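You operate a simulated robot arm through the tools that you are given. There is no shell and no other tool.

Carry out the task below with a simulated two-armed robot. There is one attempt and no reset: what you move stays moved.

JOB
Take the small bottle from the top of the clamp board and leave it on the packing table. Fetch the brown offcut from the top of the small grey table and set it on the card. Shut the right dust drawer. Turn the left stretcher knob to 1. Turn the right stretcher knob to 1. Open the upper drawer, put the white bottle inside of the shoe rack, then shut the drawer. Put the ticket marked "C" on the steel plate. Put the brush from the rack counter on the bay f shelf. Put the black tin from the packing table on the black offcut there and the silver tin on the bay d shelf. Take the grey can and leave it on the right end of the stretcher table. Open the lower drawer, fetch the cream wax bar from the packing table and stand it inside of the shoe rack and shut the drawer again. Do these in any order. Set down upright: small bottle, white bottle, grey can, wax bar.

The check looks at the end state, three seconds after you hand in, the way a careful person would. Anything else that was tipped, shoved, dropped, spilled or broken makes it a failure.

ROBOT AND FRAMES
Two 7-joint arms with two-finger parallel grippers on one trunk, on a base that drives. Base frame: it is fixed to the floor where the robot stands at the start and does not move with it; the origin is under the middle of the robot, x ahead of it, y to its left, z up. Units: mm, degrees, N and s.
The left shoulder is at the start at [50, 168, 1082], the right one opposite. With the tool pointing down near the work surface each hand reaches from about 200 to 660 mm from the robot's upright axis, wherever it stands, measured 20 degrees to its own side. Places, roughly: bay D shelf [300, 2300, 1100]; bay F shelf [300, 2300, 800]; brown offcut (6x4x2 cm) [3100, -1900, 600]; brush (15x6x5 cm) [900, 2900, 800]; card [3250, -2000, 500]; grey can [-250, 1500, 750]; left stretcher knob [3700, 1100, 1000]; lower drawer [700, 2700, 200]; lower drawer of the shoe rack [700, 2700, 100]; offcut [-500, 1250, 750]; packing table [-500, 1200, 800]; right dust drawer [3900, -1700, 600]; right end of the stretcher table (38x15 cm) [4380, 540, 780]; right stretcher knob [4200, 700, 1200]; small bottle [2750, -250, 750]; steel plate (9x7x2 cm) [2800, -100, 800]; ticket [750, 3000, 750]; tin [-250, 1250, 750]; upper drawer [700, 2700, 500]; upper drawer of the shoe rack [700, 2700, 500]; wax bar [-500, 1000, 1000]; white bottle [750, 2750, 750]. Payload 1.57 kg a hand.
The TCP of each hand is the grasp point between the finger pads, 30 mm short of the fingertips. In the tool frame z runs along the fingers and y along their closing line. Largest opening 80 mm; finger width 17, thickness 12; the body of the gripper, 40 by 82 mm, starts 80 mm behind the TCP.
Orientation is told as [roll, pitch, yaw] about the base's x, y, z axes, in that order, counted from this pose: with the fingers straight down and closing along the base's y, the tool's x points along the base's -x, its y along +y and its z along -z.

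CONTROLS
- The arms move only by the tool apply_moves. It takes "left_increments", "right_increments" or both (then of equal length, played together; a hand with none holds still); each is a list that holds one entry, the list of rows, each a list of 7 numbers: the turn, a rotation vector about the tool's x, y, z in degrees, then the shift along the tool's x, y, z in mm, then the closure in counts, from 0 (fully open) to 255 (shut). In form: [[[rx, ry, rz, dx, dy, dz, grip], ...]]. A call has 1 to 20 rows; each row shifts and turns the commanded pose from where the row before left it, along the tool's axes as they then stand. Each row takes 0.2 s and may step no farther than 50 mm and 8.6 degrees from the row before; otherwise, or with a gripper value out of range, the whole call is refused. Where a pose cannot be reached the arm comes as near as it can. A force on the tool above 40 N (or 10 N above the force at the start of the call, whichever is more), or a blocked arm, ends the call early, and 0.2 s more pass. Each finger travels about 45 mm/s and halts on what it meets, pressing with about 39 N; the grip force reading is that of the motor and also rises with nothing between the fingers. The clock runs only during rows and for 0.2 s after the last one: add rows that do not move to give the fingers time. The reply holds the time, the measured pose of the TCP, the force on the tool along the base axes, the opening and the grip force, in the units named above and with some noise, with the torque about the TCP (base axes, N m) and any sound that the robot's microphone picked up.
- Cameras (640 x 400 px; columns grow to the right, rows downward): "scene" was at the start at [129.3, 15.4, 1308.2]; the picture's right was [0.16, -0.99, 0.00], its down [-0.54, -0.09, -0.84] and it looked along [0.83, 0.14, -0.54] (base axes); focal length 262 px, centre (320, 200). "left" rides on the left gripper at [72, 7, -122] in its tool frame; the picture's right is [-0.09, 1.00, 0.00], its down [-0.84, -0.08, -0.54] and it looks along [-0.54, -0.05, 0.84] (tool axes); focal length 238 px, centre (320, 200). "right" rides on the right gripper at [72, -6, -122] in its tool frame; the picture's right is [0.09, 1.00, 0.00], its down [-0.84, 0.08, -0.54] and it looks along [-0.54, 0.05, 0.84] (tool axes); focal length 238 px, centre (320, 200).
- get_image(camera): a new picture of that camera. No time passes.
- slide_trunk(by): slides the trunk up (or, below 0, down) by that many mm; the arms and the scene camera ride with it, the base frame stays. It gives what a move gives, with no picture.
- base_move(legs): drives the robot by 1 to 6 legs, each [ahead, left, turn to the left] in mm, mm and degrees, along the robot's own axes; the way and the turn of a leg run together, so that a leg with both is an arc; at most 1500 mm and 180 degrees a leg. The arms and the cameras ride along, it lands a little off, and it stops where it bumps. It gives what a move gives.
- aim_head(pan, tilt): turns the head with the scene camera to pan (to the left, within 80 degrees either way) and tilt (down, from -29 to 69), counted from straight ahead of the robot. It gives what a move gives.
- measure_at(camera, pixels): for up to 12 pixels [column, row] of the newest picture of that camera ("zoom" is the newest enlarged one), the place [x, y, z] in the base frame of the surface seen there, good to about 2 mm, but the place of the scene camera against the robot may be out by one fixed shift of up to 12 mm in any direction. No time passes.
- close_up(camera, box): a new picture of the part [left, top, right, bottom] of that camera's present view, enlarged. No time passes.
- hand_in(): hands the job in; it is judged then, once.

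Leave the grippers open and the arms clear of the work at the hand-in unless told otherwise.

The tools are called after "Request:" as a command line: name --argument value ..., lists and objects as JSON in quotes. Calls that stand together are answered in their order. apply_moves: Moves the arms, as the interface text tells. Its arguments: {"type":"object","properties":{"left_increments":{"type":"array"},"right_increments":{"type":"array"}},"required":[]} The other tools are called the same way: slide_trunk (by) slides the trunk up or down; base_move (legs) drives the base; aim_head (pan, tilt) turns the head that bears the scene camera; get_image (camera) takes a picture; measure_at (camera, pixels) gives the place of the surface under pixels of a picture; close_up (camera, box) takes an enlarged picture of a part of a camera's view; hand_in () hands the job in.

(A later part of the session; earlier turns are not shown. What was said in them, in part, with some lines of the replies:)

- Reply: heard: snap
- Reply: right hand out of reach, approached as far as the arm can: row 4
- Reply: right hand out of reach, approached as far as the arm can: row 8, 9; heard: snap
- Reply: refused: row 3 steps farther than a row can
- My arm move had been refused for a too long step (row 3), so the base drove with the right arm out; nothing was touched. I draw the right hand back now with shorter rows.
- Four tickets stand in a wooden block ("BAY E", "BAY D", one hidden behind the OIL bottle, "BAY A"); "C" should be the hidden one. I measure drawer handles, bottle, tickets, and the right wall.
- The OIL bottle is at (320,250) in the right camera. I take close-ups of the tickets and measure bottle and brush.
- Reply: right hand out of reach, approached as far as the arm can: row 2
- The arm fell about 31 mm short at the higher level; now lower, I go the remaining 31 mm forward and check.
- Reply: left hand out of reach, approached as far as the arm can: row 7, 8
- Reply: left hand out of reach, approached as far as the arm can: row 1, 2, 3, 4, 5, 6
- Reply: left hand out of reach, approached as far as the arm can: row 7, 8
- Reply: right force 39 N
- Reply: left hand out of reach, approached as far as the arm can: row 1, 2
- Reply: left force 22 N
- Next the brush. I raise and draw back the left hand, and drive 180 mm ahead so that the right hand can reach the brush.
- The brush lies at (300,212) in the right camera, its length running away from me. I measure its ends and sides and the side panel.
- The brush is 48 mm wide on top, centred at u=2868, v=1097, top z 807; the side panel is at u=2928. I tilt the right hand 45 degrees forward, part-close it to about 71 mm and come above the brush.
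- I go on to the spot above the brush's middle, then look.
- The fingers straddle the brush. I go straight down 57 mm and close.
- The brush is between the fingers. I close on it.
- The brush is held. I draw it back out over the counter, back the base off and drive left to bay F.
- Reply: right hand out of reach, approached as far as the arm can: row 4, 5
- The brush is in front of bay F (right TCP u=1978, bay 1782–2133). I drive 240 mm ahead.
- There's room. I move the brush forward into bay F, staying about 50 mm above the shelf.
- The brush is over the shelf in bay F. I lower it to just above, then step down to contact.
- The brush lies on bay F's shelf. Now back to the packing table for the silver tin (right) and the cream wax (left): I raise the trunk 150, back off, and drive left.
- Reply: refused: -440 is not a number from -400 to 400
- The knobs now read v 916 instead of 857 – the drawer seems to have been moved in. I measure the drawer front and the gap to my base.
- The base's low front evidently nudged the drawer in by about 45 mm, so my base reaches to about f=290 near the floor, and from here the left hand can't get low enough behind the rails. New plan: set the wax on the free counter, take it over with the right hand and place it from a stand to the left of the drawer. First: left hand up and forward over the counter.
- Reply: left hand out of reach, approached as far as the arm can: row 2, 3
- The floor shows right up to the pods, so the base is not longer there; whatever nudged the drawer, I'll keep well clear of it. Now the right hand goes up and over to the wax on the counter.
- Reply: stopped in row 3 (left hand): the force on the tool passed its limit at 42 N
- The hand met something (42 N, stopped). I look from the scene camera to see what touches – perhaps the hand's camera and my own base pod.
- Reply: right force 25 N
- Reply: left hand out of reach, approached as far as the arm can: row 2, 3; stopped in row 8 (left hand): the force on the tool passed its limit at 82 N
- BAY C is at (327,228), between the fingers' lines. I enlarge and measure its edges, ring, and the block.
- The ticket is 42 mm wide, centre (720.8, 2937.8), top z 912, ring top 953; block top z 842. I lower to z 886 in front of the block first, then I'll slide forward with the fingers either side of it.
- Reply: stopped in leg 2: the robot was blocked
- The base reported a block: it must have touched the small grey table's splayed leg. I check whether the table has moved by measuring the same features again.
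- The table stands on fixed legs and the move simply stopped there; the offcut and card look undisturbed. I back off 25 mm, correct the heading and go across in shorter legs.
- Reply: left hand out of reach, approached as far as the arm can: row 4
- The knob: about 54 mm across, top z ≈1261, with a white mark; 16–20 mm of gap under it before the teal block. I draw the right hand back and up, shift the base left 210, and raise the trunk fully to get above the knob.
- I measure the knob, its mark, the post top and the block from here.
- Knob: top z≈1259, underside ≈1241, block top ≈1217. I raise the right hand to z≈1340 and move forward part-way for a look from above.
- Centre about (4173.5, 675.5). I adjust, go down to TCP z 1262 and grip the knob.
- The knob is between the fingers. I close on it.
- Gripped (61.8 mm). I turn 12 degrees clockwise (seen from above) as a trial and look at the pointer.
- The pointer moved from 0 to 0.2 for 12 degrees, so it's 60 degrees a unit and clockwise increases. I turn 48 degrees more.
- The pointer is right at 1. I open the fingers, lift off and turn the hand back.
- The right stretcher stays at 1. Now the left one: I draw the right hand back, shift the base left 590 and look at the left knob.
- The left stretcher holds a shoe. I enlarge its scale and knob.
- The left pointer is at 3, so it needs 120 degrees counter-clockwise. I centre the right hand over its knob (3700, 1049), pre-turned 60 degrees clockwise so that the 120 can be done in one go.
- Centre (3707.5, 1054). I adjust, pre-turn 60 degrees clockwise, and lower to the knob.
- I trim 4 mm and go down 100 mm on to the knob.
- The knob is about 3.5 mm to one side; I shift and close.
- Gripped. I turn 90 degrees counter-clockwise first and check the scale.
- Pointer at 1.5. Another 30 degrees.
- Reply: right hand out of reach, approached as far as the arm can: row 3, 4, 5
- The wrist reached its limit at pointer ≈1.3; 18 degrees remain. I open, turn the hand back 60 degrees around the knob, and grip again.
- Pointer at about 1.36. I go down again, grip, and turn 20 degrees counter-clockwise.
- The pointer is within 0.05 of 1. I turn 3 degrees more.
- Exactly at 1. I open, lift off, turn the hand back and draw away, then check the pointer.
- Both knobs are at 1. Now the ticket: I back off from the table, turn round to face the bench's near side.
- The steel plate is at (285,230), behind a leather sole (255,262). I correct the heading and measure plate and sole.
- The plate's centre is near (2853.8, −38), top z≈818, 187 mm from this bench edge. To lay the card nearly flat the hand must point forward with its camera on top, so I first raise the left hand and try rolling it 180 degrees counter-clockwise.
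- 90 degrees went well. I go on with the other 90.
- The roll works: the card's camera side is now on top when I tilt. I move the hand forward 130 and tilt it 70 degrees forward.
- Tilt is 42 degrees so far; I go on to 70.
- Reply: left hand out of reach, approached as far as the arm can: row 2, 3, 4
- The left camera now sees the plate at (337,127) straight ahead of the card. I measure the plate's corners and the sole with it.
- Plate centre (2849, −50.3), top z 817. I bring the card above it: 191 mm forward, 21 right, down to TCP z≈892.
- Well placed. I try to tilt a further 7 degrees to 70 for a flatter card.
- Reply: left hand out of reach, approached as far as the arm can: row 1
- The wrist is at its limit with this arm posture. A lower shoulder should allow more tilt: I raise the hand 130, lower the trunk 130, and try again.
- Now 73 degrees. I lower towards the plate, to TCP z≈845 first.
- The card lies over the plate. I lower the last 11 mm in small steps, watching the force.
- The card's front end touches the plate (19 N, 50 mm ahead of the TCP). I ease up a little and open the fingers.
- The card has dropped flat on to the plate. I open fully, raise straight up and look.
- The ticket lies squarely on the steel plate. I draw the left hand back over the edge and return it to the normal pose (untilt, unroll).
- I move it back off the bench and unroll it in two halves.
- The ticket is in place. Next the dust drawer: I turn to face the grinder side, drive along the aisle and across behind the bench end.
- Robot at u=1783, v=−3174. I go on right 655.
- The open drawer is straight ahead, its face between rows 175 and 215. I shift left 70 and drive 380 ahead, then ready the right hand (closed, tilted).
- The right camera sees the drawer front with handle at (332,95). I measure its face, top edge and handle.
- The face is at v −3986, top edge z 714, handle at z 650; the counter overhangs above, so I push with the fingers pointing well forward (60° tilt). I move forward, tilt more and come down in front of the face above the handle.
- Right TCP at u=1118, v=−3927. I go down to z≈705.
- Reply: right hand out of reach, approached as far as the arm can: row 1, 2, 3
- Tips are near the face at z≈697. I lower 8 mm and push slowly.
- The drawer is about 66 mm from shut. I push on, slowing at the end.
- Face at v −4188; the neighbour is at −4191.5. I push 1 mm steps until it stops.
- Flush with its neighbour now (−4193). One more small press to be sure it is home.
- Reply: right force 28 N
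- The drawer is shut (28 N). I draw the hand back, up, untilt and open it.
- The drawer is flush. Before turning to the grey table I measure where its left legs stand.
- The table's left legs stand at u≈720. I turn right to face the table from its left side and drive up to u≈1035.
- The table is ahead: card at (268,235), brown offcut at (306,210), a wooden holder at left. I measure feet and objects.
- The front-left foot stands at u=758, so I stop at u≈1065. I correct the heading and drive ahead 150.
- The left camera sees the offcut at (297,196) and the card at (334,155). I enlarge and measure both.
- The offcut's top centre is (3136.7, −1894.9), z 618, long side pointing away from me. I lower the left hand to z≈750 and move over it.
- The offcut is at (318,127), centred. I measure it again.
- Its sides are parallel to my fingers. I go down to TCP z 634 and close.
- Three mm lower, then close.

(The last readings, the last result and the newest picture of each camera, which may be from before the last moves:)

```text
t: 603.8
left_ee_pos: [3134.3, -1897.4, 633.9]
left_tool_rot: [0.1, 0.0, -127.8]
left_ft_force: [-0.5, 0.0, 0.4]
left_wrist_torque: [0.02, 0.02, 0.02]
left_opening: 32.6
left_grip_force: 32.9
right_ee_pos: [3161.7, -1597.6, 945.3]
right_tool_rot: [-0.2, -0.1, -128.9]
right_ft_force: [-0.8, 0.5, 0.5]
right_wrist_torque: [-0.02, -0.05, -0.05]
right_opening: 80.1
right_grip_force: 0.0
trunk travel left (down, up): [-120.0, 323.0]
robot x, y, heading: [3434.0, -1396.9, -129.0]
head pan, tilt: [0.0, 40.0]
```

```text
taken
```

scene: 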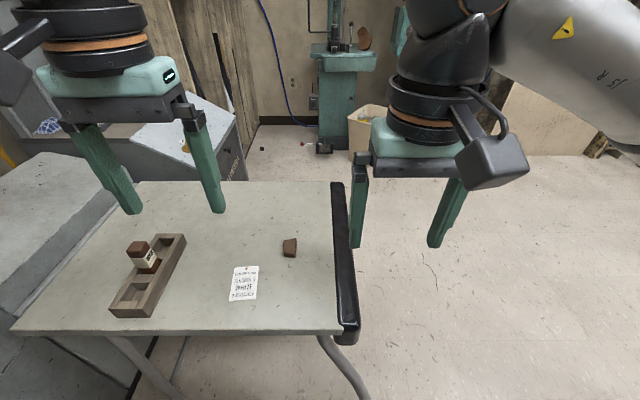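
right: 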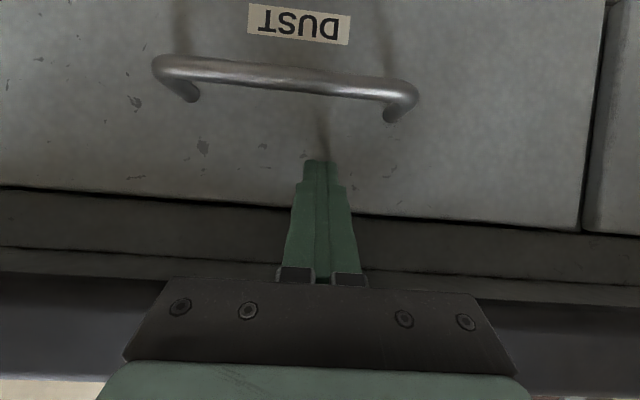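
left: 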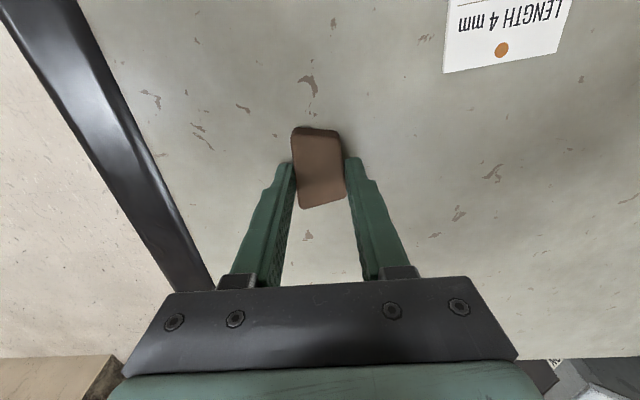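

Held (32.6 mm). I lift 50 mm and move it over the card's middle (3274.8, −1881.2).

Request:
apply_moves --left_increments '[[[0, 0, 0, 0, 0, -10, 255], [0, 0, 0, 0, 0, -40, 255], [0, 0, 0, 24.7, 25.3, 0, 255], [0, 0, 0, 24.7, 25.3, 0, 255], [0, 0, 0, 24.7, 25.3, 0, 255], [0, 0, 0, 24.8, 25.2, 0, 255], [0, 0, 0, 0, 0, 0, 255]]]'

Request:
get_image --camera "left"

```text
t: 605.4
left_ee_pos: [3274.7, -1876.9, 685.5]
left_tool_rot: [0.0, -0.1, -127.9]
left_ft_force: [-0.2, -0.3, 0.5]
left_wrist_torque: [-0.02, 0.0, 0.01]
left_opening: 32.2
left_grip_force: 39.1
right_ee_pos: [3161.9, -1598.3, 943.9]
right_tool_rot: [-0.3, -0.1, -128.9]
right_ft_force: [-0.7, -0.1, -0.1]
right_wrist_torque: [-0.01, 0.02, -0.01]
right_opening: 79.7
right_grip_force: 0.0
trunk travel left (down, up): [-120.0, 323.0]
robot x, y, heading: [3435.0, -1396.4, -129.0]
head pan, tilt: [0.0, 40.0]
```

```text
taken
```

left: 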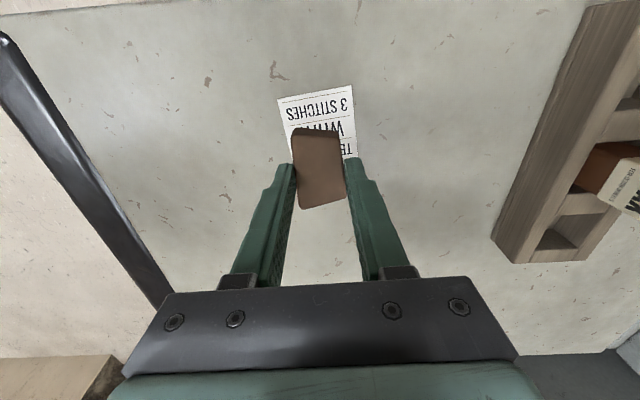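

I check the card's near corners from here.

Request:
measure_at --camera "left" --pixels '[[281, 101], [350, 88], [354, 150], [315, 110], [290, 150]]'

```text
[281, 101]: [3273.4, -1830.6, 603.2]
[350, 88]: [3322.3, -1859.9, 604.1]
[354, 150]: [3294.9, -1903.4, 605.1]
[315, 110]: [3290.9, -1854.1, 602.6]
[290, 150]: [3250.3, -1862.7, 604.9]
```

Card centre about (3274, −1880). I trim 5 mm and lower.

Request:
apply_moves --left_increments '[[[0, 0, 0, -5.3, 1.5, 0, 255], [0, 0, 0, 0, 0, 30, 255], [0, 0, 0, 0, 0, 14, 255], [0, 0, 0, 0, 0, 2, 255], [0, 0, 0, 0, 0, 0, 255]]]'

```text
t: 606.6
left_ee_pos: [3272.3, -1884.2, 638.9]
left_tool_rot: [0.1, -0.1, -127.8]
left_ft_force: [0.7, 0.3, -0.7]
left_wrist_torque: [0.03, 0.03, -0.01]
left_opening: 32.6
left_grip_force: 39.6
right_ee_pos: [3161.8, -1598.2, 943.9]
right_tool_rot: [-0.2, -0.1, -128.8]
right_ft_force: [0.0, -0.5, -0.1]
right_wrist_torque: [0.0, 0.04, 0.01]
right_opening: 79.9
right_grip_force: 0.0
trunk travel left (down, up): [-120.0, 323.0]
robot x, y, heading: [3433.6, -1397.2, -129.0]
head pan, tilt: [0.0, 40.0]
```

Request:
apply_moves --left_increments '[[[0, 0, 0, 0, 0, 1, 255], [0, 0, 0, 0, 0, 1, 255], [0, 0, 0, 0, 0, 1, 255], [0, 0, 0, 0, 0, 0, 255]]]'

Request:
get_image --camera "left"

```text
t: 607.6
left_ee_pos: [3272.5, -1885.5, 637.2]
left_tool_rot: [-0.1, -0.2, -127.8]
left_ft_force: [0.1, 0.4, 10.0]
left_wrist_torque: [0.07, -0.04, -0.01]
left_opening: 32.5
left_grip_force: 38.6
right_ee_pos: [3162.5, -1596.6, 944.8]
right_tool_rot: [-0.1, -0.1, -129.0]
right_ft_force: [-0.8, 0.1, -0.4]
right_wrist_torque: [0.03, 0.01, 0.03]
right_opening: 80.2
right_grip_force: 0.1
trunk travel left (down, up): [-120.0, 323.0]
robot x, y, heading: [3435.2, -1399.0, -128.9]
head pan, tilt: [0.0, 40.0]
```

```text
taken
```

left: 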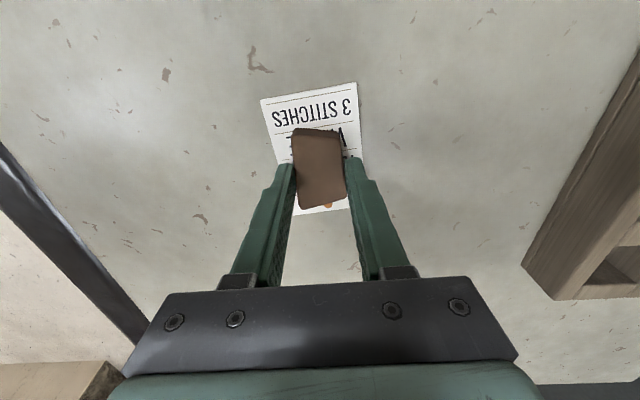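

Contact (10 N); the offcut is on the card. I open and lift.

Request:
apply_moves --left_increments '[[[0, 0, 0, 0, 0, -0.8, 255], [0, 0, 0, 0, 0, 0, 150], [0, 0, 0, 0, 0, 0, 80], [0, 0, 0, 0, 0, 0, 80], [0, 0, 0, 0, 0, -20, 80], [0, 0, 0, 0, 0, -45, 80], [0, 0, 0, 0, 0, -45, 0], [0, 0, 0, 0, 0, -45, 0], [0, 0, 0, 0, 0, 0, 0]]]'

Request:
get_image --camera "left"

Request:
get_image --camera "scene"

```text
t: 609.6
left_ee_pos: [3273.5, -1885.9, 789.9]
left_tool_rot: [0.0, -0.2, -127.8]
left_ft_force: [-0.4, 0.3, -0.4]
left_wrist_torque: [0.02, 0.0, 0.01]
left_opening: 79.9
left_grip_force: 0.2
right_ee_pos: [3162.9, -1597.9, 945.7]
right_tool_rot: [-0.2, -0.1, -128.9]
right_ft_force: [-0.9, -0.2, 1.3]
right_wrist_torque: [0.0, 0.03, -0.05]
right_opening: 79.8
right_grip_force: 0.1
trunk travel left (down, up): [-120.0, 323.0]
robot x, y, heading: [3437.9, -1394.5, -129.2]
head pan, tilt: [0.0, 40.0]
```

```text
taken
```

left: 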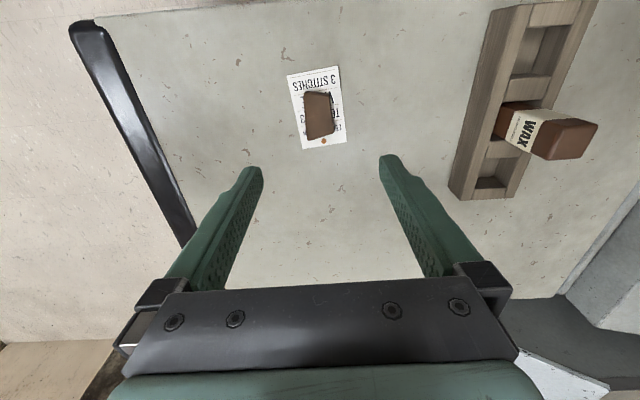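

```text
taken
```

scene: 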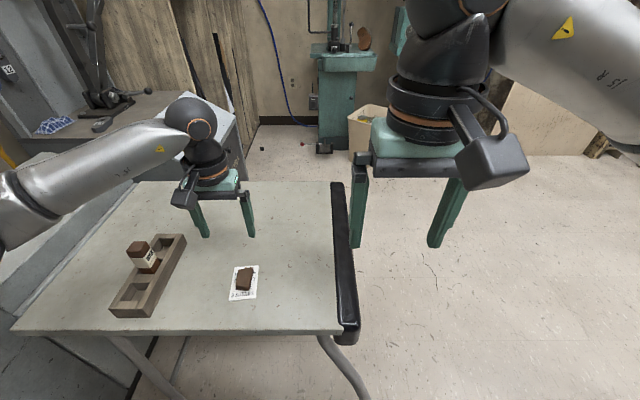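

The brown offcut lies on the card. I bring the left hand up and back, then drive round between table foot and bench corner to the bench's right side.

Request:
apply_moves --left_increments '[[[0, 0, 0, 25, 0, -40, 0], [0, 0, 0, 25, 0, -40, 0], [0, 0, 0, 25, 0, -40, 0], [0, 0, 0, 25, 0, -40, 0], [0, 0, 0, 25, 0, -20, 0], [0, 0, 0, 0, 0, 0, 0]]]'

Request:
base_move --legs '[[-180, 0, 0], [0, -300, 0]]'

Request:
aim_head --pan -40 --tilt 40

Request:
get_image --camera "scene"

```text
t: 611.0
left_ee_pos: [3349.8, -1788.3, 971.6]
left_tool_rot: [0.0, -0.1, -127.8]
left_ft_force: [0.0, -0.3, 0.2]
left_wrist_torque: [0.0, 0.03, 0.05]
left_opening: 79.8
left_grip_force: 0.1
right_ee_pos: [3162.5, -1597.6, 944.5]
right_tool_rot: [-0.2, -0.1, -128.9]
right_ft_force: [-0.6, -0.7, -0.3]
right_wrist_torque: [-0.01, 0.0, 0.02]
right_opening: 80.1
right_grip_force: 0.0
trunk travel left (down, up): [-120.0, 323.0]
robot x, y, heading: [3436.0, -1396.9, -129.1]
head pan, tilt: [0.0, 40.0]
```

```text
t: 615.3
left_ee_pos: [3236.1, -1461.0, 971.9]
left_tool_rot: [0.0, -0.2, -127.6]
left_ft_force: [0.4, 0.4, 0.9]
left_wrist_torque: [0.03, 0.0, 0.03]
left_opening: 80.0
left_grip_force: 0.0
right_ee_pos: [3047.2, -1269.3, 945.1]
right_tool_rot: [-0.2, -0.1, -128.7]
right_ft_force: [0.3, 0.1, -0.7]
right_wrist_torque: [0.01, -0.04, -0.04]
right_opening: 79.7
right_grip_force: 0.1
trunk travel left (down, up): [-120.0, 323.0]
robot x, y, heading: [3321.7, -1072.2, -128.8]
head pan, tilt: [0.0, 40.0]
```

```text
t: 616.4
left_ee_pos: [3235.2, -1460.3, 971.1]
left_tool_rot: [0.0, -0.2, -127.5]
left_ft_force: [-0.1, 0.3, 0.2]
left_wrist_torque: [0.03, 0.04, 0.02]
left_opening: 79.8
left_grip_force: 0.1
right_ee_pos: [3047.6, -1269.4, 945.0]
right_tool_rot: [-0.2, -0.1, -128.7]
right_ft_force: [0.5, 0.0, 0.2]
right_wrist_torque: [-0.01, -0.01, -0.02]
right_opening: 80.1
right_grip_force: 0.1
trunk travel left (down, up): [-120.0, 323.0]
robot x, y, heading: [3317.3, -1064.4, -128.6]
head pan, tilt: [-40.0, 40.0]
```

```text
taken
```

scene: 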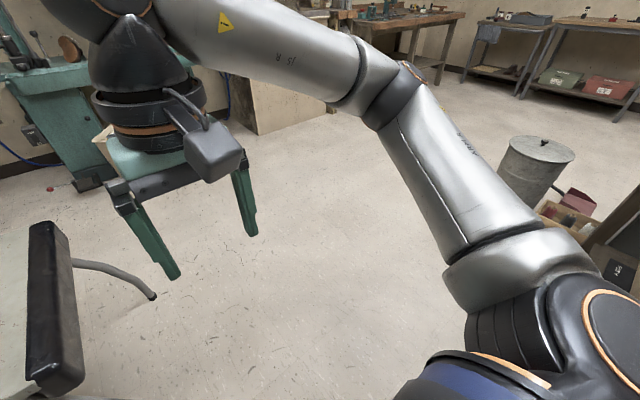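

I check my right elbow against the bench corner before the diagonal leg.

Request:
measure_at --camera "scene" --pixels '[[615, 310], [560, 270], [630, 270], [150, 297], [75, 265], [630, 215]]'

```text
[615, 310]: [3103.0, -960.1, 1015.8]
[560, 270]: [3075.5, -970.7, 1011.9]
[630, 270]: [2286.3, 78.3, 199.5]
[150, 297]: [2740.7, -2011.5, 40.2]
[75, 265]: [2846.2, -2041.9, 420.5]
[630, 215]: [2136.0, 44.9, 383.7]
```

Fine: the elbow reaches only about 300 mm to the right. I drive the diagonal and then along to opposite the clamp board.

Request:
base_move --legs '[[430, -370, 0], [0, -640, 0]]'

Request:
base_move --legs '[[0, 0, 180]]'

Request:
aim_head --pan 0 --tilt 35

Request:
get_image --camera "scene"

```text
t: 626.0
left_ee_pos: [2162.8, -1157.3, 970.4]
left_tool_rot: [0.0, -0.1, -127.3]
left_ft_force: [0.0, -0.6, -0.2]
left_wrist_torque: [0.01, 0.0, -0.04]
left_opening: 80.2
left_grip_force: 0.0
right_ee_pos: [1972.9, -968.0, 944.3]
right_tool_rot: [-0.2, -0.2, -128.5]
right_ft_force: [0.0, 0.2, 0.1]
right_wrist_torque: [-0.01, 0.02, 0.02]
right_opening: 80.3
right_grip_force: 0.1
trunk travel left (down, up): [-120.0, 323.0]
robot x, y, heading: [2249.2, -762.9, -128.6]
head pan, tilt: [-40.0, 40.0]
```

```text
t: 633.8
left_ee_pos: [2334.0, -374.6, 971.0]
left_tool_rot: [0.0, 0.0, 51.8]
left_ft_force: [-0.2, -0.6, 0.8]
left_wrist_torque: [0.01, -0.01, 0.02]
left_opening: 80.1
left_grip_force: 0.0
right_ee_pos: [2519.6, -566.1, 944.9]
right_tool_rot: [-0.1, -0.1, 50.9]
right_ft_force: [-0.1, 0.1, 1.0]
right_wrist_torque: [-0.01, 0.01, 0.0]
right_opening: 80.0
right_grip_force: 0.0
trunk travel left (down, up): [-120.0, 323.0]
robot x, y, heading: [2244.3, -767.4, 50.4]
head pan, tilt: [-40.0, 40.0]
```

```text
t: 634.8
left_ee_pos: [2334.1, -374.6, 970.7]
left_tool_rot: [0.1, -0.1, 51.9]
left_ft_force: [-0.2, -0.2, 0.1]
left_wrist_torque: [0.02, 0.0, -0.01]
left_opening: 79.8
left_grip_force: 0.0
right_ee_pos: [2520.0, -567.4, 945.1]
right_tool_rot: [-0.1, -0.1, 50.8]
right_ft_force: [-0.8, 0.7, -0.3]
right_wrist_torque: [0.0, -0.02, 0.02]
right_opening: 80.1
right_grip_force: 0.1
trunk travel left (down, up): [-120.0, 323.0]
robot x, y, heading: [2246.0, -761.9, 50.9]
head pan, tilt: [0.0, 35.0]
```

```text
taken
```

scene: 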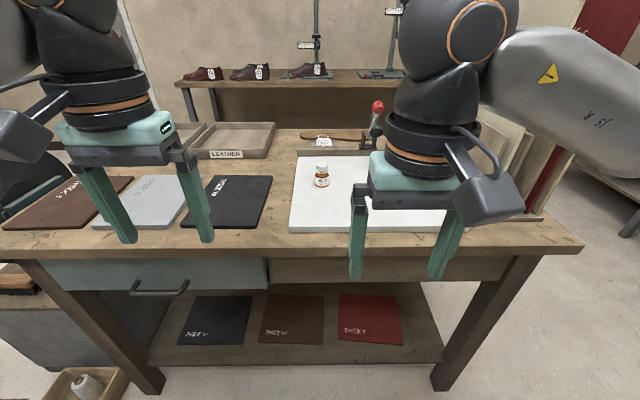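

The small bottle is at (321,178). I measure it, the legs and the lower shelf's front.

Request:
measure_at --camera "scene" --pixels '[[440, 385], [155, 388], [300, 365], [321, 170], [321, 185], [300, 250], [160, 292], [372, 110]]'

Request:
base_move --legs '[[0, 135, 0.2], [185, 0, 0]]'

Request:
get_image --camera "right"

Request:
get_image --camera "scene"

```text
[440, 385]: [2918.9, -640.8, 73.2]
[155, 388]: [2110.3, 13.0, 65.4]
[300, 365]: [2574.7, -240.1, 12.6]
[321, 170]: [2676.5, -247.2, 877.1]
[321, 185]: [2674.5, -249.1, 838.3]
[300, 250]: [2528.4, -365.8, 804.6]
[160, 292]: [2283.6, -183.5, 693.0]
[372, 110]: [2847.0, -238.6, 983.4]
```

```text
t: 637.8
left_ee_pos: [2346.2, -147.9, 971.4]
left_tool_rot: [0.0, -0.1, 52.0]
left_ft_force: [-0.4, -0.9, 0.9]
left_wrist_torque: [0.03, -0.01, 0.01]
left_opening: 80.2
left_grip_force: 0.1
right_ee_pos: [2532.0, -339.4, 944.6]
right_tool_rot: [-0.2, -0.1, 50.7]
right_ft_force: [-0.4, 0.4, 0.1]
right_wrist_torque: [0.01, 0.02, 0.02]
right_opening: 80.0
right_grip_force: 0.1
trunk travel left (down, up): [-120.0, 323.0]
robot x, y, heading: [2256.0, -540.3, 50.6]
head pan, tilt: [0.0, 35.0]
```

```text
taken
```

right: 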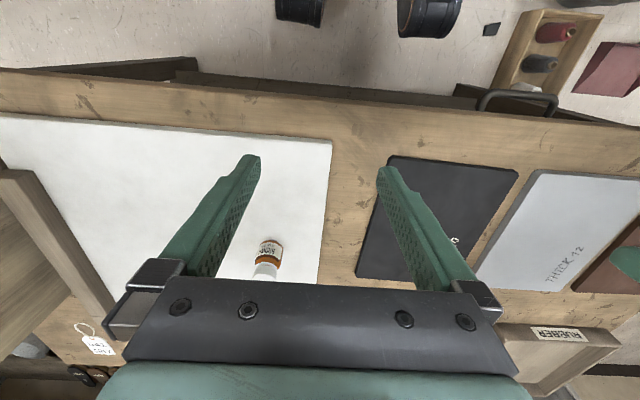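

```text
taken
```

scene: 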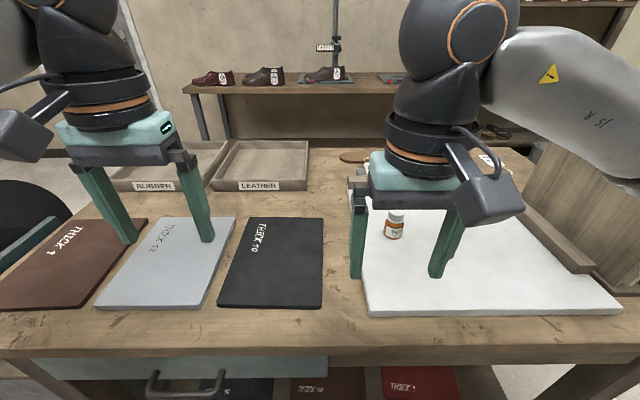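

The bottle is ahead-right of the right hand. I move forward 90 and right 53, then look.

Request:
apply_moves --right_increments '[[[0, 0, 0, -30, -18, 0, 0], [0, 0, 0, -30, -18, 0, 0], [0, 0, 0, -30, -17, 0, 0], [0, 0, 0, 0, 0, 0, 0]]]'

Request:
get_image --camera "right"

```text
t: 638.8
left_ee_pos: [2346.0, -147.9, 970.7]
left_tool_rot: [0.0, -0.2, 51.9]
left_ft_force: [-0.8, 0.0, -0.2]
left_wrist_torque: [0.03, -0.01, -0.01]
left_opening: 79.9
left_grip_force: 0.1
right_ee_pos: [2631.6, -301.8, 945.1]
right_tool_rot: [-0.2, -0.1, 50.7]
right_ft_force: [-0.2, 0.0, -0.5]
right_wrist_torque: [0.02, 0.02, -0.01]
right_opening: 80.1
right_grip_force: 0.2
trunk travel left (down, up): [-120.0, 323.0]
robot x, y, heading: [2252.6, -535.1, 50.5]
head pan, tilt: [0.0, 35.0]
```

```text
taken
```

right: 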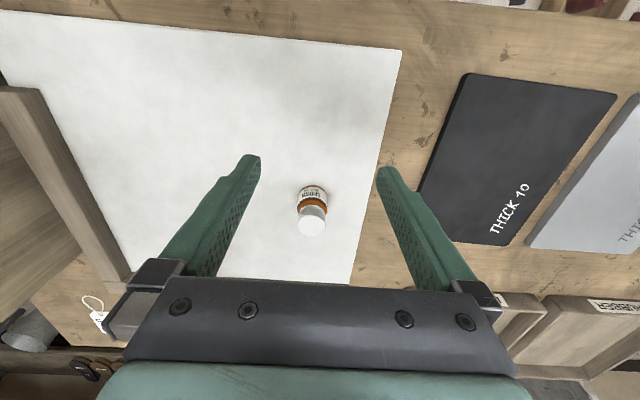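

The bottle is at (312,212). I measure cap and body.

Request:
measure_at --camera "right" --pixels '[[312, 226], [301, 222], [323, 224], [312, 212], [299, 195], [326, 197], [312, 190], [330, 100]]'

Request:
close_up --camera "right" --box '[270, 165, 360, 250]'

```text
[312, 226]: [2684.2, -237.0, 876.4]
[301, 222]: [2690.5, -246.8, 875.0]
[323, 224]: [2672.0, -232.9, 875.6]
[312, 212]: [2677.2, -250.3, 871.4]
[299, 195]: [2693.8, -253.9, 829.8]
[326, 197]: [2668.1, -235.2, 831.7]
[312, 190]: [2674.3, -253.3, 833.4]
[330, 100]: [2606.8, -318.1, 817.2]
```

```text
4.71 times, centred on (315, 208) of right
```

zoom: 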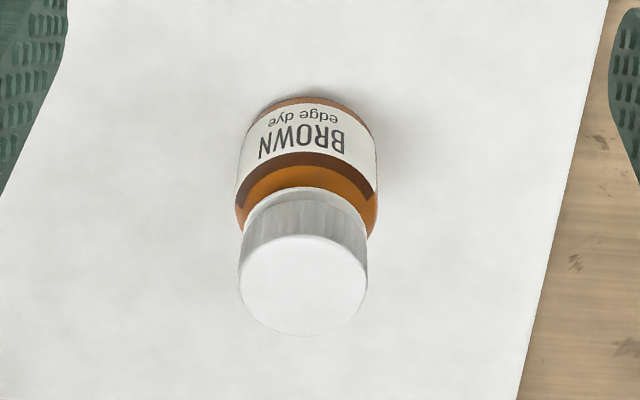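

Bottle axis (2682.5, −238.5), body about 34 mm, top z 876, board z 817. I move over it and down to TCP z 852.

Request:
apply_moves --right_increments '[[[0, 0, 0, -40.5, 0.5, 0, 0], [0, 0, 0, -40.5, 0.2, 0, 0], [0, 0, 0, 0, 0, 30, 0], [0, 0, 0, 0, 0, 0, 0]]]'

Request:
get_image --camera "right"

```text
t: 639.8
left_ee_pos: [2345.5, -147.2, 970.7]
left_tool_rot: [0.0, 0.0, 51.9]
left_ft_force: [0.3, -0.4, 0.1]
left_wrist_torque: [-0.03, 0.02, 0.01]
left_opening: 79.9
left_grip_force: 0.0
right_ee_pos: [2681.5, -238.3, 915.0]
right_tool_rot: [-0.2, -0.1, 50.9]
right_ft_force: [-0.9, 1.1, 1.0]
right_wrist_torque: [0.02, 0.0, 0.01]
right_opening: 79.9
right_grip_force: 0.1
trunk travel left (down, up): [-120.0, 323.0]
robot x, y, heading: [2257.5, -539.9, 50.7]
head pan, tilt: [0.0, 35.0]
```

```text
taken
```

right: 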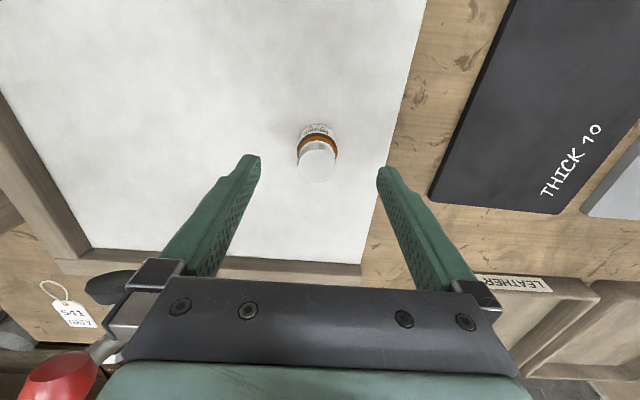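

Centred. I go down 63 mm and close.

Request:
apply_moves --right_increments '[[[0, 0, 0, 0, 0, 32, 0], [0, 0, 0, 0, 0, 31, 0], [0, 0, 0, 0, 0, 0, 0], [0, 0, 0, 0, 0, 0, 150], [0, 0, 0, 0, 0, 0, 255], [0, 0, 0, 0, 0, 0, 255], [0, 0, 0, 0, 0, 0, 255]]]'

Request:
get_image --camera "right"

```text
t: 641.4
left_ee_pos: [2345.9, -147.6, 970.6]
left_tool_rot: [0.0, 0.0, 52.0]
left_ft_force: [-1.0, -0.1, 0.5]
left_wrist_torque: [0.05, -0.02, -0.03]
left_opening: 79.8
left_grip_force: 0.0
right_ee_pos: [2682.2, -239.8, 852.9]
right_tool_rot: [-0.3, -0.1, 50.7]
right_ft_force: [-0.1, -0.3, -0.3]
right_wrist_torque: [0.02, 0.01, 0.03]
right_opening: 34.1
right_grip_force: 23.3
trunk travel left (down, up): [-120.0, 323.0]
robot x, y, heading: [2259.2, -535.5, 50.5]
head pan, tilt: [0.0, 35.0]
```

```text
taken
```

right: 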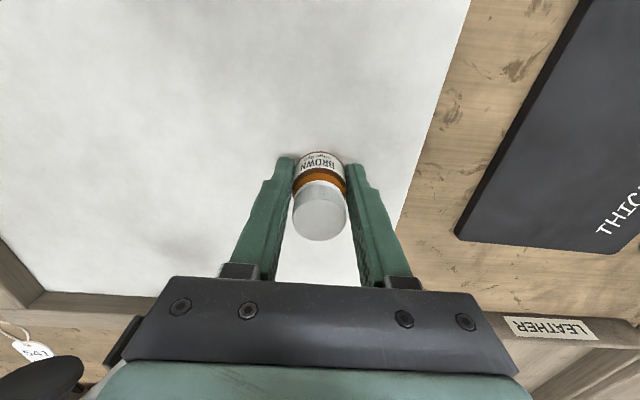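

Held (34 mm). I lift it, draw it back, and back off from the bench.

Request:
apply_moves --right_increments '[[[0, 0, 0, 0, 0, 0, 255], [0, 0, 0, 0, 0, -10, 255], [0, 0, 0, 0, 0, -40, 255], [0, 0, 0, 0, 0, -40, 255], [0, 0, 0, 0, 0, -40, 255], [0, 0, 0, 40, 0, 0, 255], [0, 0, 0, 40, 0, 0, 255], [0, 0, 0, 40, 0, 0, 255], [0, 0, 0, 0, 0, 0, 255]]]'

Request:
base_move --legs '[[-300, 0, 0]]'

Request:
get_image --camera "scene"

```text
t: 643.4
left_ee_pos: [2345.9, -148.7, 969.9]
left_tool_rot: [0.1, -0.1, 52.0]
left_ft_force: [0.2, -0.9, -0.2]
left_wrist_torque: [-0.06, 0.0, -0.01]
left_opening: 80.2
left_grip_force: 0.0
right_ee_pos: [2604.2, -335.0, 980.2]
right_tool_rot: [-0.2, -0.1, 50.8]
right_ft_force: [1.0, -0.3, 0.3]
right_wrist_torque: [-0.03, 0.0, 0.01]
right_opening: 32.9
right_grip_force: 39.3
trunk travel left (down, up): [-120.0, 323.0]
robot x, y, heading: [2257.5, -540.1, 50.7]
head pan, tilt: [0.0, 35.0]
```

```text
t: 645.5
left_ee_pos: [2151.1, -382.8, 971.5]
left_tool_rot: [0.1, -0.1, 52.0]
left_ft_force: [-0.4, 0.3, 0.2]
left_wrist_torque: [0.0, -0.01, -0.03]
left_opening: 79.9
left_grip_force: 0.0
right_ee_pos: [2411.0, -569.5, 980.1]
right_tool_rot: [-0.2, -0.2, 50.8]
right_ft_force: [-0.1, 0.0, 0.2]
right_wrist_torque: [0.0, 0.0, 0.01]
right_opening: 32.9
right_grip_force: 38.8
trunk travel left (down, up): [-120.0, 323.0]
robot x, y, heading: [2063.4, -775.4, 50.7]
head pan, tilt: [0.0, 35.0]
```

```text
taken
```

scene: 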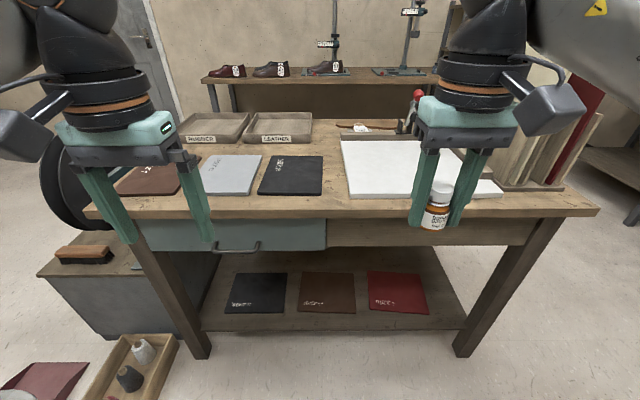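

The bottle is in the right hand. I turn towards the packing table, go over to the free lane, and drive up it.

Request:
base_move --legs '[[0, 0, 90.4], [0, 345, 0], [1300, 0, 0]]'

Request:
aim_head --pan 0 --tilt 30

Request:
get_image --camera "scene"

```text
t: 659.0
left_ee_pos: [457.5, -180.7, 970.2]
left_tool_rot: [0.0, -0.1, 143.0]
left_ft_force: [-0.5, 0.3, -0.3]
left_wrist_torque: [-0.04, -0.01, 0.02]
left_opening: 80.3
left_grip_force: 0.1
right_ee_pos: [642.4, 81.9, 979.9]
right_tool_rot: [-0.3, -0.2, 141.8]
right_ft_force: [-0.3, 0.2, -0.8]
right_wrist_torque: [-0.02, 0.04, 0.0]
right_opening: 32.7
right_grip_force: 39.0
trunk travel left (down, up): [-120.0, 323.0]
robot x, y, heading: [851.1, -263.7, 141.8]
head pan, tilt: [0.0, 35.0]
```

```text
t: 659.6
left_ee_pos: [459.0, -180.3, 971.2]
left_tool_rot: [-0.1, -0.1, 142.9]
left_ft_force: [0.3, 0.3, -0.2]
left_wrist_torque: [-0.01, -0.01, 0.01]
left_opening: 80.1
left_grip_force: 0.1
right_ee_pos: [640.7, 81.9, 980.6]
right_tool_rot: [-0.2, -0.2, 141.8]
right_ft_force: [-0.8, -0.2, -1.1]
right_wrist_torque: [0.02, 0.02, -0.02]
right_opening: 32.9
right_grip_force: 39.0
trunk travel left (down, up): [-120.0, 323.0]
robot x, y, heading: [851.4, -260.5, 141.7]
head pan, tilt: [0.0, 30.0]
```

```text
taken
```

scene: 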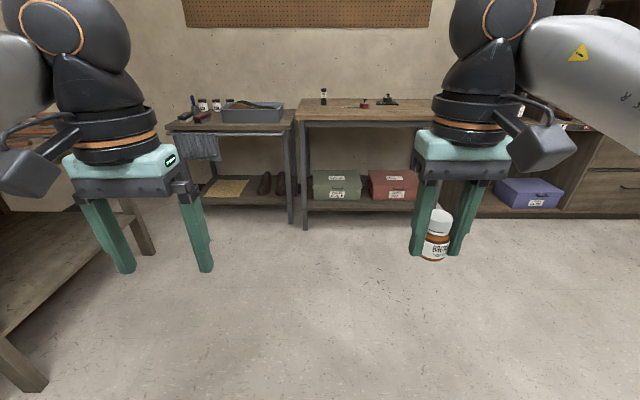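

The packing table is ahead. I drive on, shift right to u≈700 and up to the table.

Request:
base_move --legs '[[900, 0, -0.6], [0, -375, 0], [300, 0, 0]]'

Request:
aim_head --pan 0 --tilt 38

Request:
get_image --camera "scene"

```text
t: 669.6
left_ee_pos: [-241.9, 874.2, 971.0]
left_tool_rot: [0.0, 0.0, 143.0]
left_ft_force: [0.8, -0.2, -0.1]
left_wrist_torque: [0.04, 0.03, 0.01]
left_opening: 80.0
left_grip_force: 0.0
right_ee_pos: [-60.8, 1137.1, 979.7]
right_tool_rot: [-0.2, -0.1, 142.0]
right_ft_force: [0.1, -0.4, -1.2]
right_wrist_torque: [-0.03, -0.02, -0.01]
right_opening: 32.8
right_grip_force: 38.7
trunk travel left (down, up): [-120.0, 323.0]
robot x, y, heading: [150.8, 792.7, 142.1]
head pan, tilt: [0.0, 30.0]
```

```text
t: 670.3
left_ee_pos: [-241.1, 874.2, 971.3]
left_tool_rot: [-0.1, -0.1, 143.0]
left_ft_force: [0.5, 0.2, -0.3]
left_wrist_torque: [-0.01, -0.02, 0.01]
left_opening: 80.2
left_grip_force: 0.0
right_ee_pos: [-59.2, 1135.6, 980.2]
right_tool_rot: [-0.2, -0.1, 141.9]
right_ft_force: [0.1, 0.7, 0.3]
right_wrist_torque: [0.03, 0.0, 0.01]
right_opening: 32.9
right_grip_force: 39.3
trunk travel left (down, up): [-120.0, 323.0]
robot x, y, heading: [152.0, 796.5, 141.7]
head pan, tilt: [0.0, 38.0]
```

```text
taken
```

scene: 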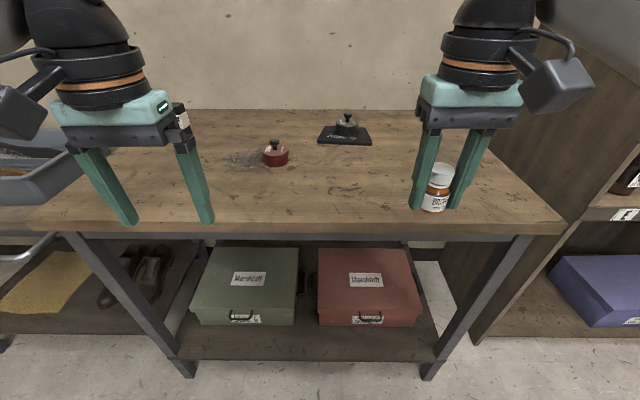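

Robot at u=714, v=381. I drive 110 ahead and look with the right camera at the spot.

Request:
base_move --legs '[[110, 0, -0.6]]'

Request:
apply_moves --right_increments '[[[0, 0, 0, -35, 0, 0, 255], [0, 0, 0, -35, 0, 0, 255], [0, 0, 0, -35, 0, 0, 255], [0, 0, 0, 0, 0, 0, 255]]]'

Request:
get_image --camera "right"

```text
t: 671.5
left_ee_pos: [-326.5, 945.4, 969.6]
left_tool_rot: [-0.1, -0.1, 142.6]
left_ft_force: [0.1, 0.4, 0.7]
left_wrist_torque: [0.02, 0.0, -0.01]
left_opening: 80.0
left_grip_force: 0.0
right_ee_pos: [-142.4, 1205.1, 979.9]
right_tool_rot: [-0.2, -0.1, 141.5]
right_ft_force: [0.0, 0.4, -0.3]
right_wrist_torque: [-0.01, 0.0, 0.01]
right_opening: 32.7
right_grip_force: 39.0
trunk travel left (down, up): [-120.0, 323.0]
robot x, y, heading: [64.6, 859.6, 141.5]
head pan, tilt: [0.0, 38.0]
```

```text
t: 672.5
left_ee_pos: [-326.8, 943.9, 970.7]
left_tool_rot: [0.0, -0.1, 142.7]
left_ft_force: [-1.4, 0.6, 0.5]
left_wrist_torque: [-0.01, -0.03, -0.01]
left_opening: 80.1
left_grip_force: 0.1
right_ee_pos: [-222.5, 1271.1, 977.7]
right_tool_rot: [-0.2, -0.1, 141.4]
right_ft_force: [-0.6, -0.2, -0.3]
right_wrist_torque: [0.0, -0.01, 0.03]
right_opening: 32.6
right_grip_force: 38.9
trunk travel left (down, up): [-120.0, 323.0]
robot x, y, heading: [65.7, 862.1, 141.3]
head pan, tilt: [0.0, 38.0]
```

```text
taken
```

right: 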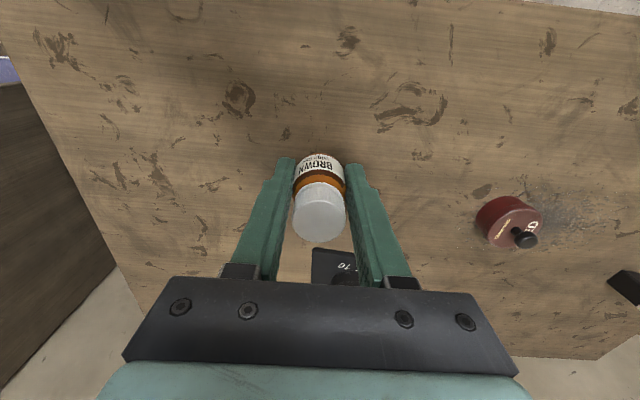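

The spot at u=849, v=971 is free. I lower the bottle towards the table.

Request:
apply_moves --right_increments '[[[0, 0, 0, 0, 0, 40, 255], [0, 0, 0, 0, 0, 40, 255], [0, 0, 0, 0, 0, 15, 255], [0, 0, 0, 0, 0, 3, 255], [0, 0, 0, 0, 0, 0, 255]]]'

```text
t: 673.7
left_ee_pos: [-326.9, 944.3, 971.9]
left_tool_rot: [-0.1, -0.1, 142.6]
left_ft_force: [0.8, 0.2, -0.5]
left_wrist_torque: [-0.02, -0.04, 0.05]
left_opening: 80.3
left_grip_force: 0.1
right_ee_pos: [-223.4, 1271.7, 882.9]
right_tool_rot: [-0.2, -0.1, 141.4]
right_ft_force: [-0.4, -0.2, -0.7]
right_wrist_torque: [0.03, -0.01, 0.0]
right_opening: 32.5
right_grip_force: 39.1
trunk travel left (down, up): [-120.0, 323.0]
robot x, y, heading: [67.1, 861.5, 141.2]
head pan, tilt: [0.0, 38.0]
```

Request:
apply_moves --right_increments '[[[0, 0, 0, 0, 0, 2, 255], [0, 0, 0, 0, 0, 1.5, 255], [0, 0, 0, 0, 0, 1, 255], [0, 0, 0, 0, 0, 0, 255]]]'

```text
t: 674.7
left_ee_pos: [-327.0, 943.4, 971.4]
left_tool_rot: [-0.1, -0.1, 142.5]
left_ft_force: [0.0, 0.9, -0.5]
left_wrist_torque: [0.03, -0.04, 0.03]
left_opening: 80.1
left_grip_force: 0.1
right_ee_pos: [-223.1, 1271.6, 880.0]
right_tool_rot: [-0.1, -0.1, 141.5]
right_ft_force: [0.3, -0.1, -0.2]
right_wrist_torque: [0.03, -0.01, -0.03]
right_opening: 32.9
right_grip_force: 39.1
trunk travel left (down, up): [-120.0, 323.0]
robot x, y, heading: [66.4, 858.0, 141.5]
head pan, tilt: [0.0, 38.0]
```

Request:
apply_moves --right_increments '[[[0, 0, 0, 0, 0, 1, 255], [0, 0, 0, 0, 0, 1, 255], [0, 0, 0, 0, 0, 1, 255], [0, 0, 0, 0, 0, 0, 255]]]'

```text
t: 675.7
left_ee_pos: [-325.7, 944.8, 970.2]
left_tool_rot: [0.1, -0.1, 142.6]
left_ft_force: [-0.1, -0.5, 0.5]
left_wrist_torque: [-0.02, 0.03, -0.02]
left_opening: 79.8
left_grip_force: 0.1
right_ee_pos: [-222.6, 1272.2, 875.8]
right_tool_rot: [-0.3, -0.1, 141.5]
right_ft_force: [0.5, 0.5, -0.1]
right_wrist_torque: [0.03, 0.0, 0.01]
right_opening: 33.1
right_grip_force: 39.1
trunk travel left (down, up): [-120.0, 323.0]
robot x, y, heading: [66.4, 858.4, 141.0]
head pan, tilt: [0.0, 38.0]
```

Still free (force about 0). Two more 1 mm steps.

Request:
apply_moves --right_increments '[[[0, 0, 0, 0, 0, 1, 255], [0, 0, 0, 0, 0, 1, 255], [0, 0, 0, 0, 0, 0, 255]]]'

Request:
close_up --camera "scene" --box '[360, 120, 520, 260]'

```text
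t: 676.5
left_ee_pos: [-326.0, 943.3, 970.4]
left_tool_rot: [-0.1, -0.1, 142.6]
left_ft_force: [0.6, -0.4, -0.5]
left_wrist_torque: [-0.01, 0.02, -0.01]
left_opening: 80.1
left_grip_force: 0.1
right_ee_pos: [-223.1, 1271.3, 874.9]
right_tool_rot: [0.0, -0.2, 141.3]
right_ft_force: [-3.0, 1.7, 8.5]
right_wrist_torque: [0.04, 0.08, -0.02]
right_opening: 32.7
right_grip_force: 38.7
trunk travel left (down, up): [-120.0, 323.0]
robot x, y, heading: [64.8, 862.1, 141.3]
head pan, tilt: [0.0, 38.0]
```

```text
2.86 times, centred on (440, 190) of scene
```

zoom: 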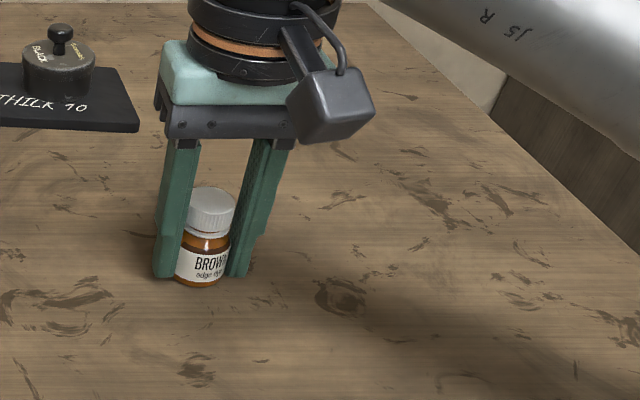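

Contact (8.5 N), bottle upright. I ease up, open and lift.

Request:
apply_moves --right_increments '[[[0, 0, 0, 0, 0, -0.8, 255], [0, 0, 0, 0, 0, 0, 150], [0, 0, 0, 0, 0, 0, 60], [0, 0, 0, 0, 0, 0, 0], [0, 0, 0, 0, 0, 0, 0], [0, 0, 0, 0, 0, -20, 0], [0, 0, 0, 0, 0, -40, 0], [0, 0, 0, 0, 0, -40, 0], [0, 0, 0, 0, 0, -40, 0], [0, 0, 0, 40, 0, 0, 0], [0, 0, 0, 40, 0, 0, 0], [0, 0, 0, 40, 0, 0, 0], [0, 0, 0, 0, 0, 0, 0]]]'

Request:
base_move --legs '[[-300, 0, 0]]'

Request:
get_image --camera "scene"

Request:
close_up --camera "scene" --box '[180, 100, 520, 260]'

```text
t: 679.3
left_ee_pos: [-326.1, 943.9, 971.7]
left_tool_rot: [0.0, -0.1, 142.6]
left_ft_force: [-0.4, 0.1, -0.9]
left_wrist_torque: [0.02, -0.02, -0.01]
left_opening: 80.0
left_grip_force: 0.1
right_ee_pos: [-125.8, 1195.0, 1013.7]
right_tool_rot: [-0.2, -0.1, 141.4]
right_ft_force: [-0.2, 1.4, 0.1]
right_wrist_torque: [0.01, 0.02, 0.03]
right_opening: 80.1
right_grip_force: 0.1
trunk travel left (down, up): [-120.0, 323.0]
robot x, y, heading: [64.4, 858.8, 141.3]
head pan, tilt: [0.0, 38.0]
```

```text
t: 681.3
left_ee_pos: [-99.5, 764.2, 970.8]
left_tool_rot: [-0.2, -0.2, 142.4]
left_ft_force: [-0.6, 1.1, 0.2]
left_wrist_torque: [0.02, -0.02, 0.0]
left_opening: 79.9
left_grip_force: 0.1
right_ee_pos: [99.8, 1013.9, 1012.3]
right_tool_rot: [-0.3, -0.1, 141.2]
right_ft_force: [0.6, -0.3, -0.3]
right_wrist_torque: [-0.02, -0.01, 0.0]
right_opening: 80.3
right_grip_force: 0.0
trunk travel left (down, up): [-120.0, 323.0]
robot x, y, heading: [290.4, 677.6, 141.0]
head pan, tilt: [0.0, 38.0]
```

```text
taken
```

scene: 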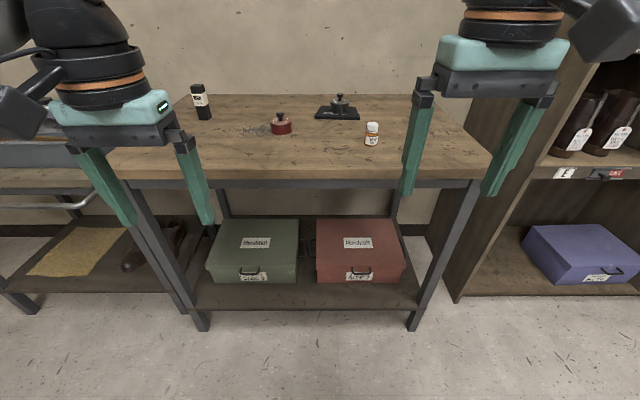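

```text
1.88 times, centred on (350, 180) of scene
```

zoom: 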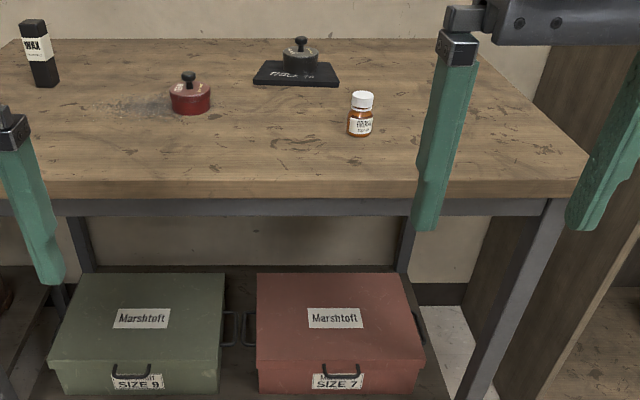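

Everything is in place on the packing table. I look over to the rack for a last check of bays and drawers.

Request:
base_move --legs '[[-100, -500, 0]]'

Request:
aim_head --pan -30 --tilt 20

Request:
get_image --camera "scene"

Request:
close_up --camera "scene" --box '[200, 120, 480, 320]'

```text
t: 686.2
left_ee_pos: [295.5, 1097.4, 972.0]
left_tool_rot: [-0.2, -0.1, 142.0]
left_ft_force: [0.4, -0.3, -0.2]
left_wrist_torque: [-0.01, 0.02, 0.02]
left_opening: 79.9
left_grip_force: 0.1
right_ee_pos: [496.8, 1344.3, 1013.4]
right_tool_rot: [-0.1, -0.1, 140.9]
right_ft_force: [-1.2, -0.4, -0.3]
right_wrist_torque: [-0.01, -0.01, 0.02]
right_opening: 80.2
right_grip_force: 0.1
trunk travel left (down, up): [-120.0, 323.0]
robot x, y, heading: [691.7, 1011.6, 140.8]
head pan, tilt: [0.0, 38.0]
```

```text
t: 687.2
left_ee_pos: [296.5, 1096.8, 971.8]
left_tool_rot: [0.0, -0.1, 142.1]
left_ft_force: [-0.5, -0.6, 0.1]
left_wrist_torque: [-0.02, 0.0, 0.03]
left_opening: 79.6
left_grip_force: 0.1
right_ee_pos: [496.1, 1345.2, 1014.1]
right_tool_rot: [-0.2, -0.1, 140.8]
right_ft_force: [0.1, 0.3, 0.4]
right_wrist_torque: [0.0, 0.01, 0.01]
right_opening: 80.1
right_grip_force: 0.2
trunk travel left (down, up): [-120.0, 323.0]
robot x, y, heading: [685.1, 1012.2, 140.5]
head pan, tilt: [-30.0, 20.0]
```

```text
taken
```

scene: 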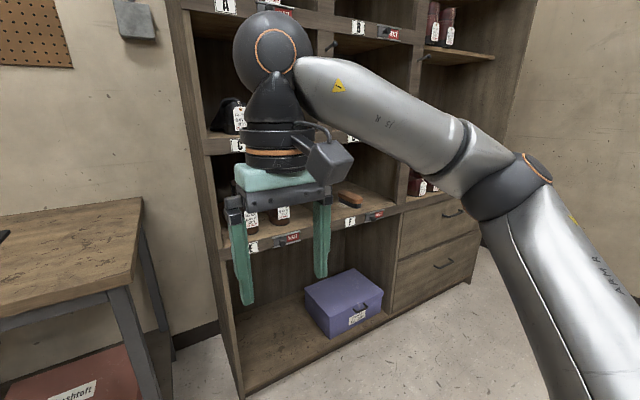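

```text
2.00 times, centred on (340, 220) of scene
```

zoom: 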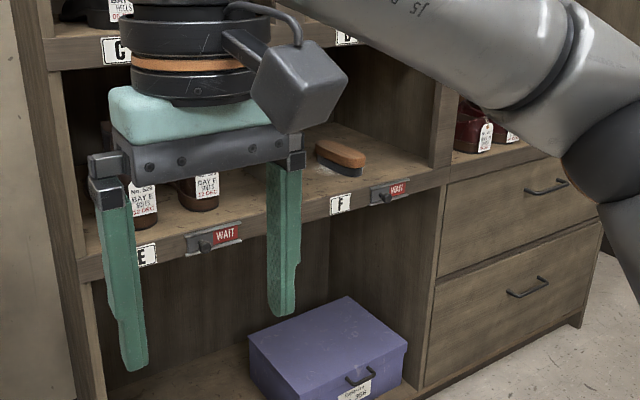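

Drawers are shut and the brush is on bay F; my arm hides bay D. I shift along to see it too.

Request:
base_move --legs '[[0, -900, 0.5]]'

Request:
aim_head --pan 0 --tilt 20

Request:
get_image --camera "scene"

Request:
close_up --camera "scene" --box '[200, 60, 440, 260]'

```text
t: 695.5
left_ee_pos: [863.9, 1794.9, 970.3]
left_tool_rot: [-0.1, -0.1, 142.4]
left_ft_force: [-0.4, -0.2, 0.1]
left_wrist_torque: [0.02, -0.02, 0.0]
left_opening: 79.9
left_grip_force: 0.1
right_ee_pos: [1062.9, 2044.7, 1013.0]
right_tool_rot: [-0.1, 0.0, 141.2]
right_ft_force: [-0.7, 0.4, -0.2]
right_wrist_torque: [0.01, 0.02, -0.01]
right_opening: 80.0
right_grip_force: 0.1
trunk travel left (down, up): [-120.0, 323.0]
robot x, y, heading: [1254.1, 1710.3, 141.3]
head pan, tilt: [-30.0, 20.0]
```

```text
t: 696.4
left_ee_pos: [864.4, 1796.0, 971.2]
left_tool_rot: [-0.1, -0.2, 142.3]
left_ft_force: [0.6, 0.1, -0.2]
left_wrist_torque: [0.0, -0.02, 0.03]
left_opening: 79.9
left_grip_force: 0.0
right_ee_pos: [1063.6, 2045.6, 1013.8]
right_tool_rot: [-0.1, -0.2, 141.2]
right_ft_force: [-1.0, 0.1, -0.3]
right_wrist_torque: [0.03, 0.0, -0.01]
right_opening: 80.1
right_grip_force: 0.2
trunk travel left (down, up): [-120.0, 323.0]
robot x, y, heading: [1256.9, 1713.1, 141.0]
head pan, tilt: [0.0, 20.0]
```

```text
taken
```

scene: 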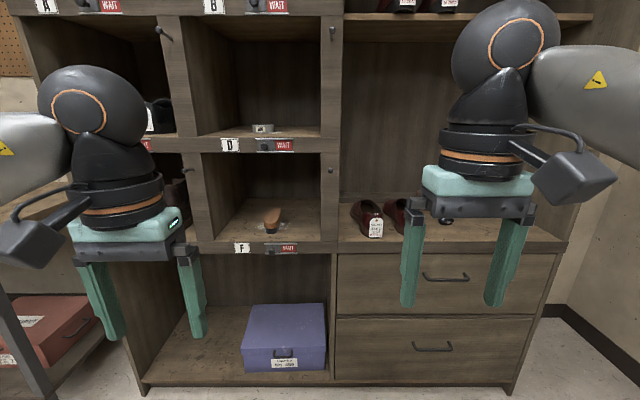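

```text
2.00 times, centred on (320, 160) of scene
```

zoom: 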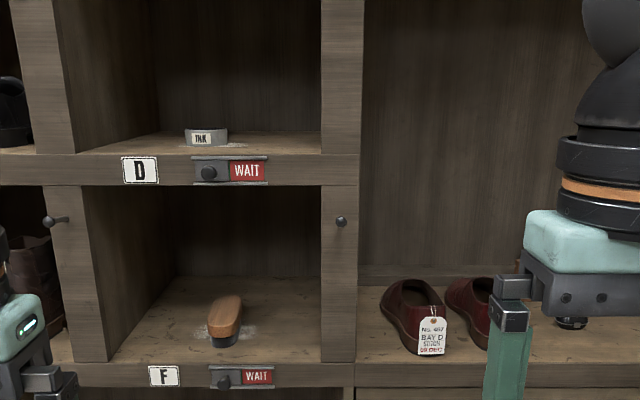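

Silver tin on bay D, brush on bay F, both drawers shut, shoes and tickets undisturbed; both grippers are open and the arms clear. I hand the job in.

Request:
hand_in

```text
The job is handed in.
```

I finished every task on the list and handed the job in. There are four things I can't fully vouch for, listed at the end.

| Task | End state |
|---|---|
| Small bottle | Upright on the packing table |
| Brown offcut | On the card on the grey table |
| Right dust drawer | Shut, flush with the one beside it |
| Stretcher knobs | Both pointers at 1 (left was at 3, right at 0) |
| White bottle | Upright in the upper drawer, drawer shut |
| Ticket "C" | Flat on the steel plate |
| Brush | On the bay F shelf |
| Black tin | On the black offcut |
| Silver tin | On the bay D shelf |
| Grey can | Upright on the right end of the stretcher table |
| Cream wax bar | Upright in the lower drawer, drawer shut |

I last saw both the white bottle and the wax bar standing with their drawers part-way shut. I pushed slowly from there and did not reopen the drawers to check.

- **Lower drawer:** I nudged it twice while it was open. Once was before the wax bar went in and once after, when the fingers came down on the drawer's top edge. The wax bar was still standing after the second nudge.
- **Grey table:** the robot's base touched it once and stopped. I saw no sign that the table or anything on it had moved, but I had no earlier measurement of the same points to prove it.
- **Black tin:** there was a "snap" when I gripped it and again when I let it go. It looked undamaged both times.
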